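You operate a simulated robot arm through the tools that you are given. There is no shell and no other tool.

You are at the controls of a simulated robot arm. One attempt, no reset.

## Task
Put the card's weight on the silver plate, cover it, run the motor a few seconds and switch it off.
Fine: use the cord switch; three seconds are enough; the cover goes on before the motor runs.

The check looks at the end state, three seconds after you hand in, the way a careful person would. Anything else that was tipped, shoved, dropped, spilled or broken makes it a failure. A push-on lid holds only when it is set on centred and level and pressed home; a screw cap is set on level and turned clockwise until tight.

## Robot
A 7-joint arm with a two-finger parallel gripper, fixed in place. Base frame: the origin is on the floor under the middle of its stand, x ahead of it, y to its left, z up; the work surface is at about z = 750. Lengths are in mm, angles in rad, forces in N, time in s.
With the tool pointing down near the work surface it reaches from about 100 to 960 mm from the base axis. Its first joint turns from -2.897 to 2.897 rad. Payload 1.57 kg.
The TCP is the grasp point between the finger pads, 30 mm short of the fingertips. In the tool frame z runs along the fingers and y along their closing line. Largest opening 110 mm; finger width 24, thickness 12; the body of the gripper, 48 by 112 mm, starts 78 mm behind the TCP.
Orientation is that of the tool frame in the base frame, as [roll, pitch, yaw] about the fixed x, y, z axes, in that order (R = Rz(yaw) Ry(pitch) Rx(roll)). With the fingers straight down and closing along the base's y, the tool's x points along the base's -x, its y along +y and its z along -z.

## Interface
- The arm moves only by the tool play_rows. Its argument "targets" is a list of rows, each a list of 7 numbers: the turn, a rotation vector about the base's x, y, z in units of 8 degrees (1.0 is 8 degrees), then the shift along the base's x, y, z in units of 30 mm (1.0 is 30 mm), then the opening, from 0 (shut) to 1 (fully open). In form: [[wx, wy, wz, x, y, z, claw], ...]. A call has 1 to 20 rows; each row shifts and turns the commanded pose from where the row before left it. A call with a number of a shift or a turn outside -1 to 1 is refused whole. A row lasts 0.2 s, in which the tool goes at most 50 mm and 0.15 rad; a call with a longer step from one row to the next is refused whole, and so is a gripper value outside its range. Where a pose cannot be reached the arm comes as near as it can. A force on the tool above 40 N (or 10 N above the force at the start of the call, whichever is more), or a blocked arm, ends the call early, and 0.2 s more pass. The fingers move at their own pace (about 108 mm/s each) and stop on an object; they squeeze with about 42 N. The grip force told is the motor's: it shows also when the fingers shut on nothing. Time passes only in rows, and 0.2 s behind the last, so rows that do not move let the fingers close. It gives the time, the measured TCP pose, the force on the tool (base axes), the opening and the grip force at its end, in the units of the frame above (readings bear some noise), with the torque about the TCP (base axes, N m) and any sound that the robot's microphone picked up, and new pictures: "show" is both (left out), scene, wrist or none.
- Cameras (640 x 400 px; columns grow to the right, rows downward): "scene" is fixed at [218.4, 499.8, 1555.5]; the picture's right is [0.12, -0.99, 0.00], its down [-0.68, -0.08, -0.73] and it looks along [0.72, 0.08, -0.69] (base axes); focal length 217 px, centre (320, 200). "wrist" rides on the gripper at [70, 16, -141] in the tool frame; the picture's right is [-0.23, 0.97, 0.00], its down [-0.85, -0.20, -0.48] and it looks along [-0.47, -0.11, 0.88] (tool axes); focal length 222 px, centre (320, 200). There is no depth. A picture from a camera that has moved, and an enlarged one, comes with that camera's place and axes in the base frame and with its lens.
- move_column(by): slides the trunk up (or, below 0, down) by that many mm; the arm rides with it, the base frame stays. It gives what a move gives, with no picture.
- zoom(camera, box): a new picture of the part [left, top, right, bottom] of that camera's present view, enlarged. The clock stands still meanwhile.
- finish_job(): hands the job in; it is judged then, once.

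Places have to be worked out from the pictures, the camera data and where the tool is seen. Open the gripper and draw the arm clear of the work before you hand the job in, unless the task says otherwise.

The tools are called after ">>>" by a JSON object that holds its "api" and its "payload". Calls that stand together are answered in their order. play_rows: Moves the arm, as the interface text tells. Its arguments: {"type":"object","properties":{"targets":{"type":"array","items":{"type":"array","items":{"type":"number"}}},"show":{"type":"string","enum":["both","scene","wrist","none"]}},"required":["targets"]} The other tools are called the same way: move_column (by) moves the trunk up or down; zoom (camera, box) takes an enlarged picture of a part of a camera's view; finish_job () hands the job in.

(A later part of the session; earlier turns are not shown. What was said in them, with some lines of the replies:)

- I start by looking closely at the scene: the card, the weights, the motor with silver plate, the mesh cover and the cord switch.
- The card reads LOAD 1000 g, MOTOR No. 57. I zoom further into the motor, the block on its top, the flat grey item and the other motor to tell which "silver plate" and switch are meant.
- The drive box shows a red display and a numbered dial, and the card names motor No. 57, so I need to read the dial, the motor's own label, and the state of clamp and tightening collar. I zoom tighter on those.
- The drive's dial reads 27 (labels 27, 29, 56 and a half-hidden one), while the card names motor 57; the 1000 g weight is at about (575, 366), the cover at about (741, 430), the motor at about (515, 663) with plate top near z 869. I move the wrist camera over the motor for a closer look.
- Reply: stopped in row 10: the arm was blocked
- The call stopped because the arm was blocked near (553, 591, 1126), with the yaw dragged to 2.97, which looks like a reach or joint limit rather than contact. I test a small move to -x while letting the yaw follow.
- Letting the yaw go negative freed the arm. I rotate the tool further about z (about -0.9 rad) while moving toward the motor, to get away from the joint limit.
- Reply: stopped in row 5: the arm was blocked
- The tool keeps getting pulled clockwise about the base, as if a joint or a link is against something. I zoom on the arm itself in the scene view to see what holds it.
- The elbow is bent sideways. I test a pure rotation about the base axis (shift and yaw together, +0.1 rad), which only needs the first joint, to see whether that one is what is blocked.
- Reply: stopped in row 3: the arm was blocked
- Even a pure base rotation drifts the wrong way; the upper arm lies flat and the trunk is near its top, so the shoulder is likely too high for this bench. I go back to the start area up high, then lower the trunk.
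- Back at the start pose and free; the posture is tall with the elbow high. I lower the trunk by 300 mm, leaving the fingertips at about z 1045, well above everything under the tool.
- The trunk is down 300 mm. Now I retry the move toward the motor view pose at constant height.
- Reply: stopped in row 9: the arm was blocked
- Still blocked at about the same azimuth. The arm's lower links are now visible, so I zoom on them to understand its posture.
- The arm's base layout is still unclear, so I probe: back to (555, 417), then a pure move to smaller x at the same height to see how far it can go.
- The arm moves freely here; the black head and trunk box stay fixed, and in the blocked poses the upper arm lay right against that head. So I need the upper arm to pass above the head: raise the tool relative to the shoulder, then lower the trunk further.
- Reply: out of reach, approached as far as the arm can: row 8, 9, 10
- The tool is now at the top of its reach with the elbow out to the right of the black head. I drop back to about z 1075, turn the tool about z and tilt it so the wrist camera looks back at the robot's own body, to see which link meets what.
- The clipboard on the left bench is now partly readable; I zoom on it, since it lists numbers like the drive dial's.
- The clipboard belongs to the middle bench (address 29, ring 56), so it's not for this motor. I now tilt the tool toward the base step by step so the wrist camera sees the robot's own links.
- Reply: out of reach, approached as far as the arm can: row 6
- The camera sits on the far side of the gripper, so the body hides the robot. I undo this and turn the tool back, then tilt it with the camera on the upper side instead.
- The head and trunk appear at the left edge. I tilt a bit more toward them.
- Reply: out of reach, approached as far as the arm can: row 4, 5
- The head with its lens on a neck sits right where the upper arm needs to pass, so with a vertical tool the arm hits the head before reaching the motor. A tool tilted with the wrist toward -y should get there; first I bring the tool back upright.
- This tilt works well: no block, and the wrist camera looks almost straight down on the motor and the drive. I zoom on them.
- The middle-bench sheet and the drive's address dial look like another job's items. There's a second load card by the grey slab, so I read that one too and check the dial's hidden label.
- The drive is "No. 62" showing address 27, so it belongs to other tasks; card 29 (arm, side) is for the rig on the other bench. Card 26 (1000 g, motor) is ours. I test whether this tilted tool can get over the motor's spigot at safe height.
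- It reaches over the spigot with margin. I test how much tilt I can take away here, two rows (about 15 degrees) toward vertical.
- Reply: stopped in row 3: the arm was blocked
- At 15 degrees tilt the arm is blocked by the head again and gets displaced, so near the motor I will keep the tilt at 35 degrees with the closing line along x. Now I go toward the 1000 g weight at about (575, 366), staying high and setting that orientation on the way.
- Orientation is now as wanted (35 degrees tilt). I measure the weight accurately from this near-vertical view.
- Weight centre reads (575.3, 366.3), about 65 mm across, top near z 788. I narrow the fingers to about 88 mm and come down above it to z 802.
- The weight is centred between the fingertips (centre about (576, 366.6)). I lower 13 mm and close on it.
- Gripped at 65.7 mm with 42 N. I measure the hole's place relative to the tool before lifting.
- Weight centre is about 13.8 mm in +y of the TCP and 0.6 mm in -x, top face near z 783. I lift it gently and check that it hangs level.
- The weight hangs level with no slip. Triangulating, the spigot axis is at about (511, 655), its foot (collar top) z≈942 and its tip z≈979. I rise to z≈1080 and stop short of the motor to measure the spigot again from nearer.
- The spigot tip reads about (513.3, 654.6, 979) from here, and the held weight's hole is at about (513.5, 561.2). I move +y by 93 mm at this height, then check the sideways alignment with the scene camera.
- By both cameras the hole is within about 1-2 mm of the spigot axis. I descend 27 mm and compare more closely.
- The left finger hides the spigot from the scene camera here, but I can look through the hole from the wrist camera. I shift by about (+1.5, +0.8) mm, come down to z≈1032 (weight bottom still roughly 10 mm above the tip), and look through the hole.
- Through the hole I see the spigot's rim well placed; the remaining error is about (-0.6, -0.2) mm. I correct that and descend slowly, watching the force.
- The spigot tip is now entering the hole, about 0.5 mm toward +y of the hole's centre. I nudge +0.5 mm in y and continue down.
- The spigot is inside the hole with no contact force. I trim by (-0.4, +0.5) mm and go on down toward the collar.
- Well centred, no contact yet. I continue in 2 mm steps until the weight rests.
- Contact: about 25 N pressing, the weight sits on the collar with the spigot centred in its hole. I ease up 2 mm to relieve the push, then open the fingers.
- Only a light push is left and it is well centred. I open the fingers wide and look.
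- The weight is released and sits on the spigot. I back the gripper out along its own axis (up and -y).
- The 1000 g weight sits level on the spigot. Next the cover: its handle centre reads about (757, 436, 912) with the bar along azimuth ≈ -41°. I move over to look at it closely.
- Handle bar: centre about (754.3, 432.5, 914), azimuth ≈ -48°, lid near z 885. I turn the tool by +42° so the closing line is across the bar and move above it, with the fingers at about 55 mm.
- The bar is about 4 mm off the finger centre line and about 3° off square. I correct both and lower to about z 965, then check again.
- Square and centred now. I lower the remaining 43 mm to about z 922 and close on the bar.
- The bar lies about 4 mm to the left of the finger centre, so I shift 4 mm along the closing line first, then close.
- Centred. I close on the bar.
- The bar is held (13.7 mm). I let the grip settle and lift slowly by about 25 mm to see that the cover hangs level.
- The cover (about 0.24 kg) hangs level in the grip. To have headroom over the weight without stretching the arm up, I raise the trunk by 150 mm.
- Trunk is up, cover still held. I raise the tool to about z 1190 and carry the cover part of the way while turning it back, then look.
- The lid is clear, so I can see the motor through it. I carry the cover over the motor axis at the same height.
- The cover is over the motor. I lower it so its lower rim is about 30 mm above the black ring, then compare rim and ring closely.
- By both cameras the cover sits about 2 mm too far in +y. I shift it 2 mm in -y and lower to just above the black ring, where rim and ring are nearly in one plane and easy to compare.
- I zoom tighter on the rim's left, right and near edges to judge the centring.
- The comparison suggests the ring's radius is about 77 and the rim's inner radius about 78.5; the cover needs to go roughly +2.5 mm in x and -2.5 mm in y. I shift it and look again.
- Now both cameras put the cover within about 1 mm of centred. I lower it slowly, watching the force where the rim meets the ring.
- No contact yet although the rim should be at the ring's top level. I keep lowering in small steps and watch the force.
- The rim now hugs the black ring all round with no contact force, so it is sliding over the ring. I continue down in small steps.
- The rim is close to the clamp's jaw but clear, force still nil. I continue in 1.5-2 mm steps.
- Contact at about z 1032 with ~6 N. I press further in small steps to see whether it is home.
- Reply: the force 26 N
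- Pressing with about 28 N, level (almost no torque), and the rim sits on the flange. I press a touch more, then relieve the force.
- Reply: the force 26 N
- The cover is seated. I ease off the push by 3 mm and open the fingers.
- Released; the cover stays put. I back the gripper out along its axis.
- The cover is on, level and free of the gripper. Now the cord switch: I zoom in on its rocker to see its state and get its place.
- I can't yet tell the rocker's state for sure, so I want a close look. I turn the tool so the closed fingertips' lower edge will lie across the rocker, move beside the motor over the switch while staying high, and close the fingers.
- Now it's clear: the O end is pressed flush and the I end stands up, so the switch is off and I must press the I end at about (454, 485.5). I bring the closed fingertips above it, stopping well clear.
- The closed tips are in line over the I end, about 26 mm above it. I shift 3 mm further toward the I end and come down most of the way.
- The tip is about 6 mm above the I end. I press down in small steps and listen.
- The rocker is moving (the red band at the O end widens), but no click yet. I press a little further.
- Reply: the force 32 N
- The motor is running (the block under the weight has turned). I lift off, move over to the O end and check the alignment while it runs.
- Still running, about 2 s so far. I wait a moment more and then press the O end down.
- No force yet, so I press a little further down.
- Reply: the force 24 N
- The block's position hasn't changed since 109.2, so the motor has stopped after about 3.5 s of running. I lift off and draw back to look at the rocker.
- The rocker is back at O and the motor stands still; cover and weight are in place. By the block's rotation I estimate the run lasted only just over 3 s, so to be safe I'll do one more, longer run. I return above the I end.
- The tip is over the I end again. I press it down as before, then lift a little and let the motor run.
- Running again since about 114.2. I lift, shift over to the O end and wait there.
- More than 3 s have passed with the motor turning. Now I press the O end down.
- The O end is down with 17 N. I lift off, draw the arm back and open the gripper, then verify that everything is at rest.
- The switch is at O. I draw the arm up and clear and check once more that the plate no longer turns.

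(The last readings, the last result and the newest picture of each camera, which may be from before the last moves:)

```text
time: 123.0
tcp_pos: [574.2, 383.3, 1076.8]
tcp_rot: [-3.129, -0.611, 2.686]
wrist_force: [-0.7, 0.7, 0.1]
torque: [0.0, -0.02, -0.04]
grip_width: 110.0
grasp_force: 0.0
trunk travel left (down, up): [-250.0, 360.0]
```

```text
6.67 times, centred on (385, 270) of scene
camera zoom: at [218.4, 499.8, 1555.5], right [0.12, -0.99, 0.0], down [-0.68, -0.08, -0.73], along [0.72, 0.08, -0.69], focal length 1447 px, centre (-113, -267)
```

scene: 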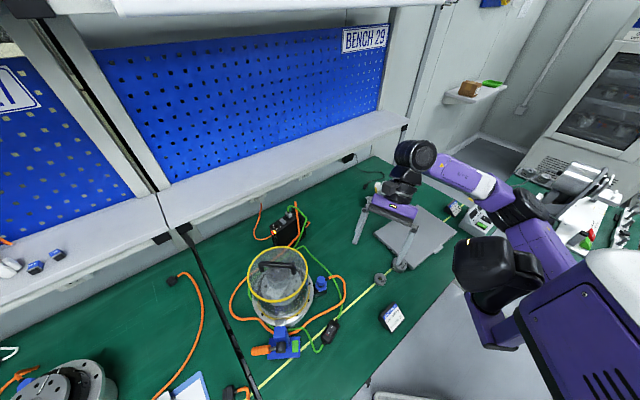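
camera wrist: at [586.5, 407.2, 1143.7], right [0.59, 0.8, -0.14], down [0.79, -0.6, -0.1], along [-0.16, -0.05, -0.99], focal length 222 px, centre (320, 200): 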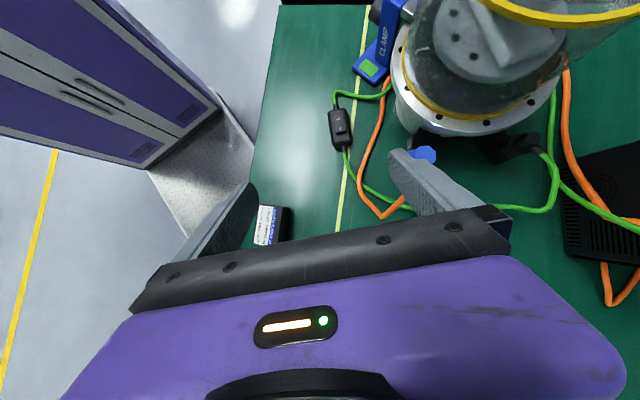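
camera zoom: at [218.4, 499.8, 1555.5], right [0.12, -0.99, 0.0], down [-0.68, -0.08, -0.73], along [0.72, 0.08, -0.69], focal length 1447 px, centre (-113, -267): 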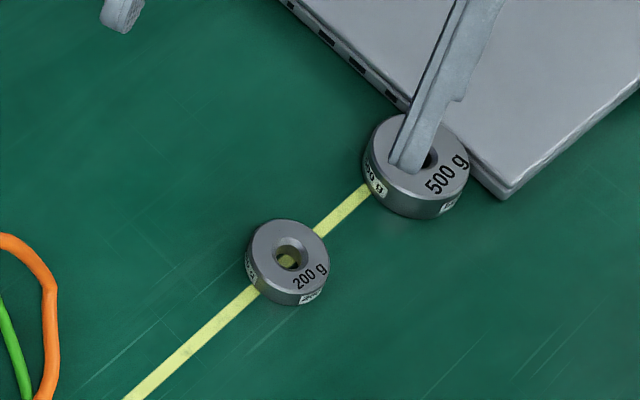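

The plate stands still and nothing else has moved. A last close check that the cover's rim sits flush on the flange all round.

>>> {"api": "zoom", "payload": {"camera": "scene", "box": [260, 298, 310, 326]}}

>>> {"api": "zoom", "payload": {"camera": "scene", "box": [294, 275, 318, 305]}}

>>> {"api": "zoom", "payload": {"camera": "scene", "box": [248, 285, 272, 315]}}

```text
12.80 times, centred on (285, 312) of scene
camera zoom: at [218.4, 499.8, 1555.5], right [0.12, -0.99, 0.0], down [-0.68, -0.08, -0.73], along [0.72, 0.08, -0.69], focal length 2779 px, centre (768, -1234)
```

zoom: 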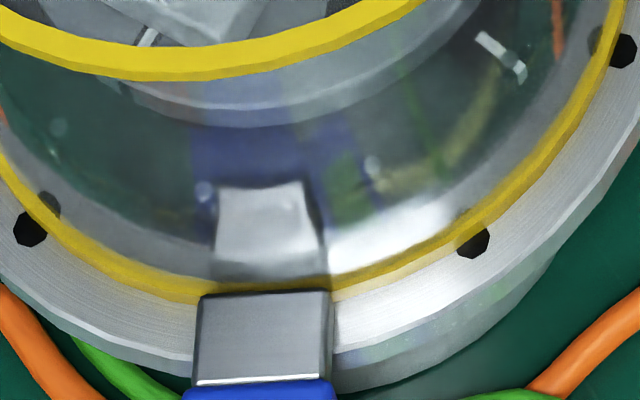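

```text
13.33 times, centred on (306, 290) of scene
camera zoom: at [218.4, 499.8, 1555.5], right [0.12, -0.99, 0.0], down [-0.68, -0.08, -0.73], along [0.72, 0.08, -0.69], focal length 2894 px, centre (507, -1000)
```

zoom: 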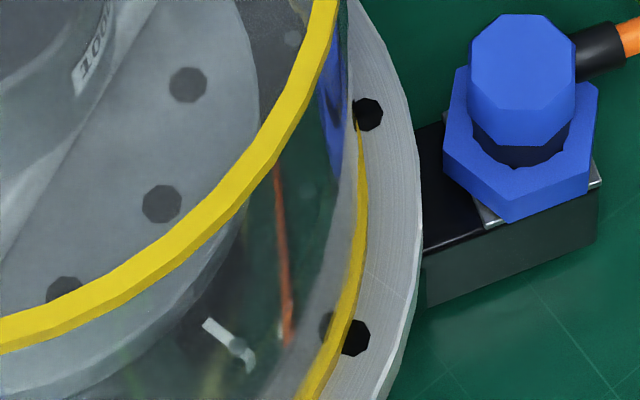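

```text
13.33 times, centred on (260, 300) of scene
camera zoom: at [218.4, 499.8, 1555.5], right [0.12, -0.99, 0.0], down [-0.68, -0.08, -0.73], along [0.72, 0.08, -0.69], focal length 2894 px, centre (1120, -1133)
```

zoom: 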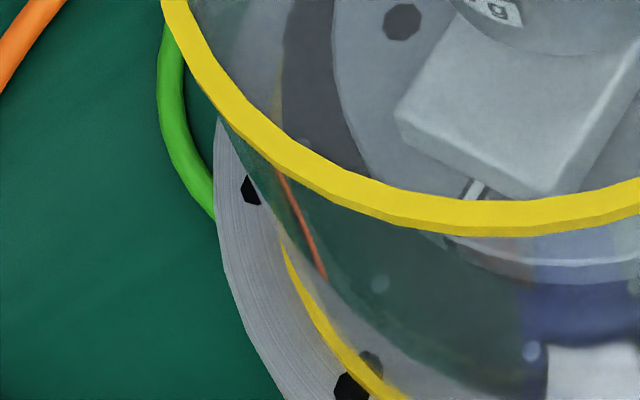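

The rim is flush on the flange all round. The 1000 g weight sits under the cover, the cord switch is at O, the plate is still, and the gripper is open and clear. I hand the job in.

>>> {"api": "finish_job", "payload": {}}

```text
The job is handed in.
```

I put the 1000 g weight on the motor's silver plate and pressed the cover on over it. I then ran the motor from the cord switch and switched it off, and handed the job in.

- **Weight:** Load card 26 calls for 1000 g. The weight sits level on the plate's spigot.
- **Cover:** it went on before the motor ran. I pressed it on with about 28 N, and its rim sits flush on the flange all round.
- **Motor run:** I ran it twice. I estimated the first run at only just over three seconds, so I did a second run of about four seconds. Each time the plate stopped after I pressed O.
- **End state:** the cord switch is at O and the plate is still. The gripper is open and the arm is clear. I saw nothing else moved, and I left the drive's dial and rocker alone.

I could not find a number on the motor itself, so I did not confirm that it is No. 57, the one named on the card. I took it to be the right one because that card stands beside it.

During setup the upper arm stopped several times, apparently against the robot's own camera head. I got round it by tilting the tool.
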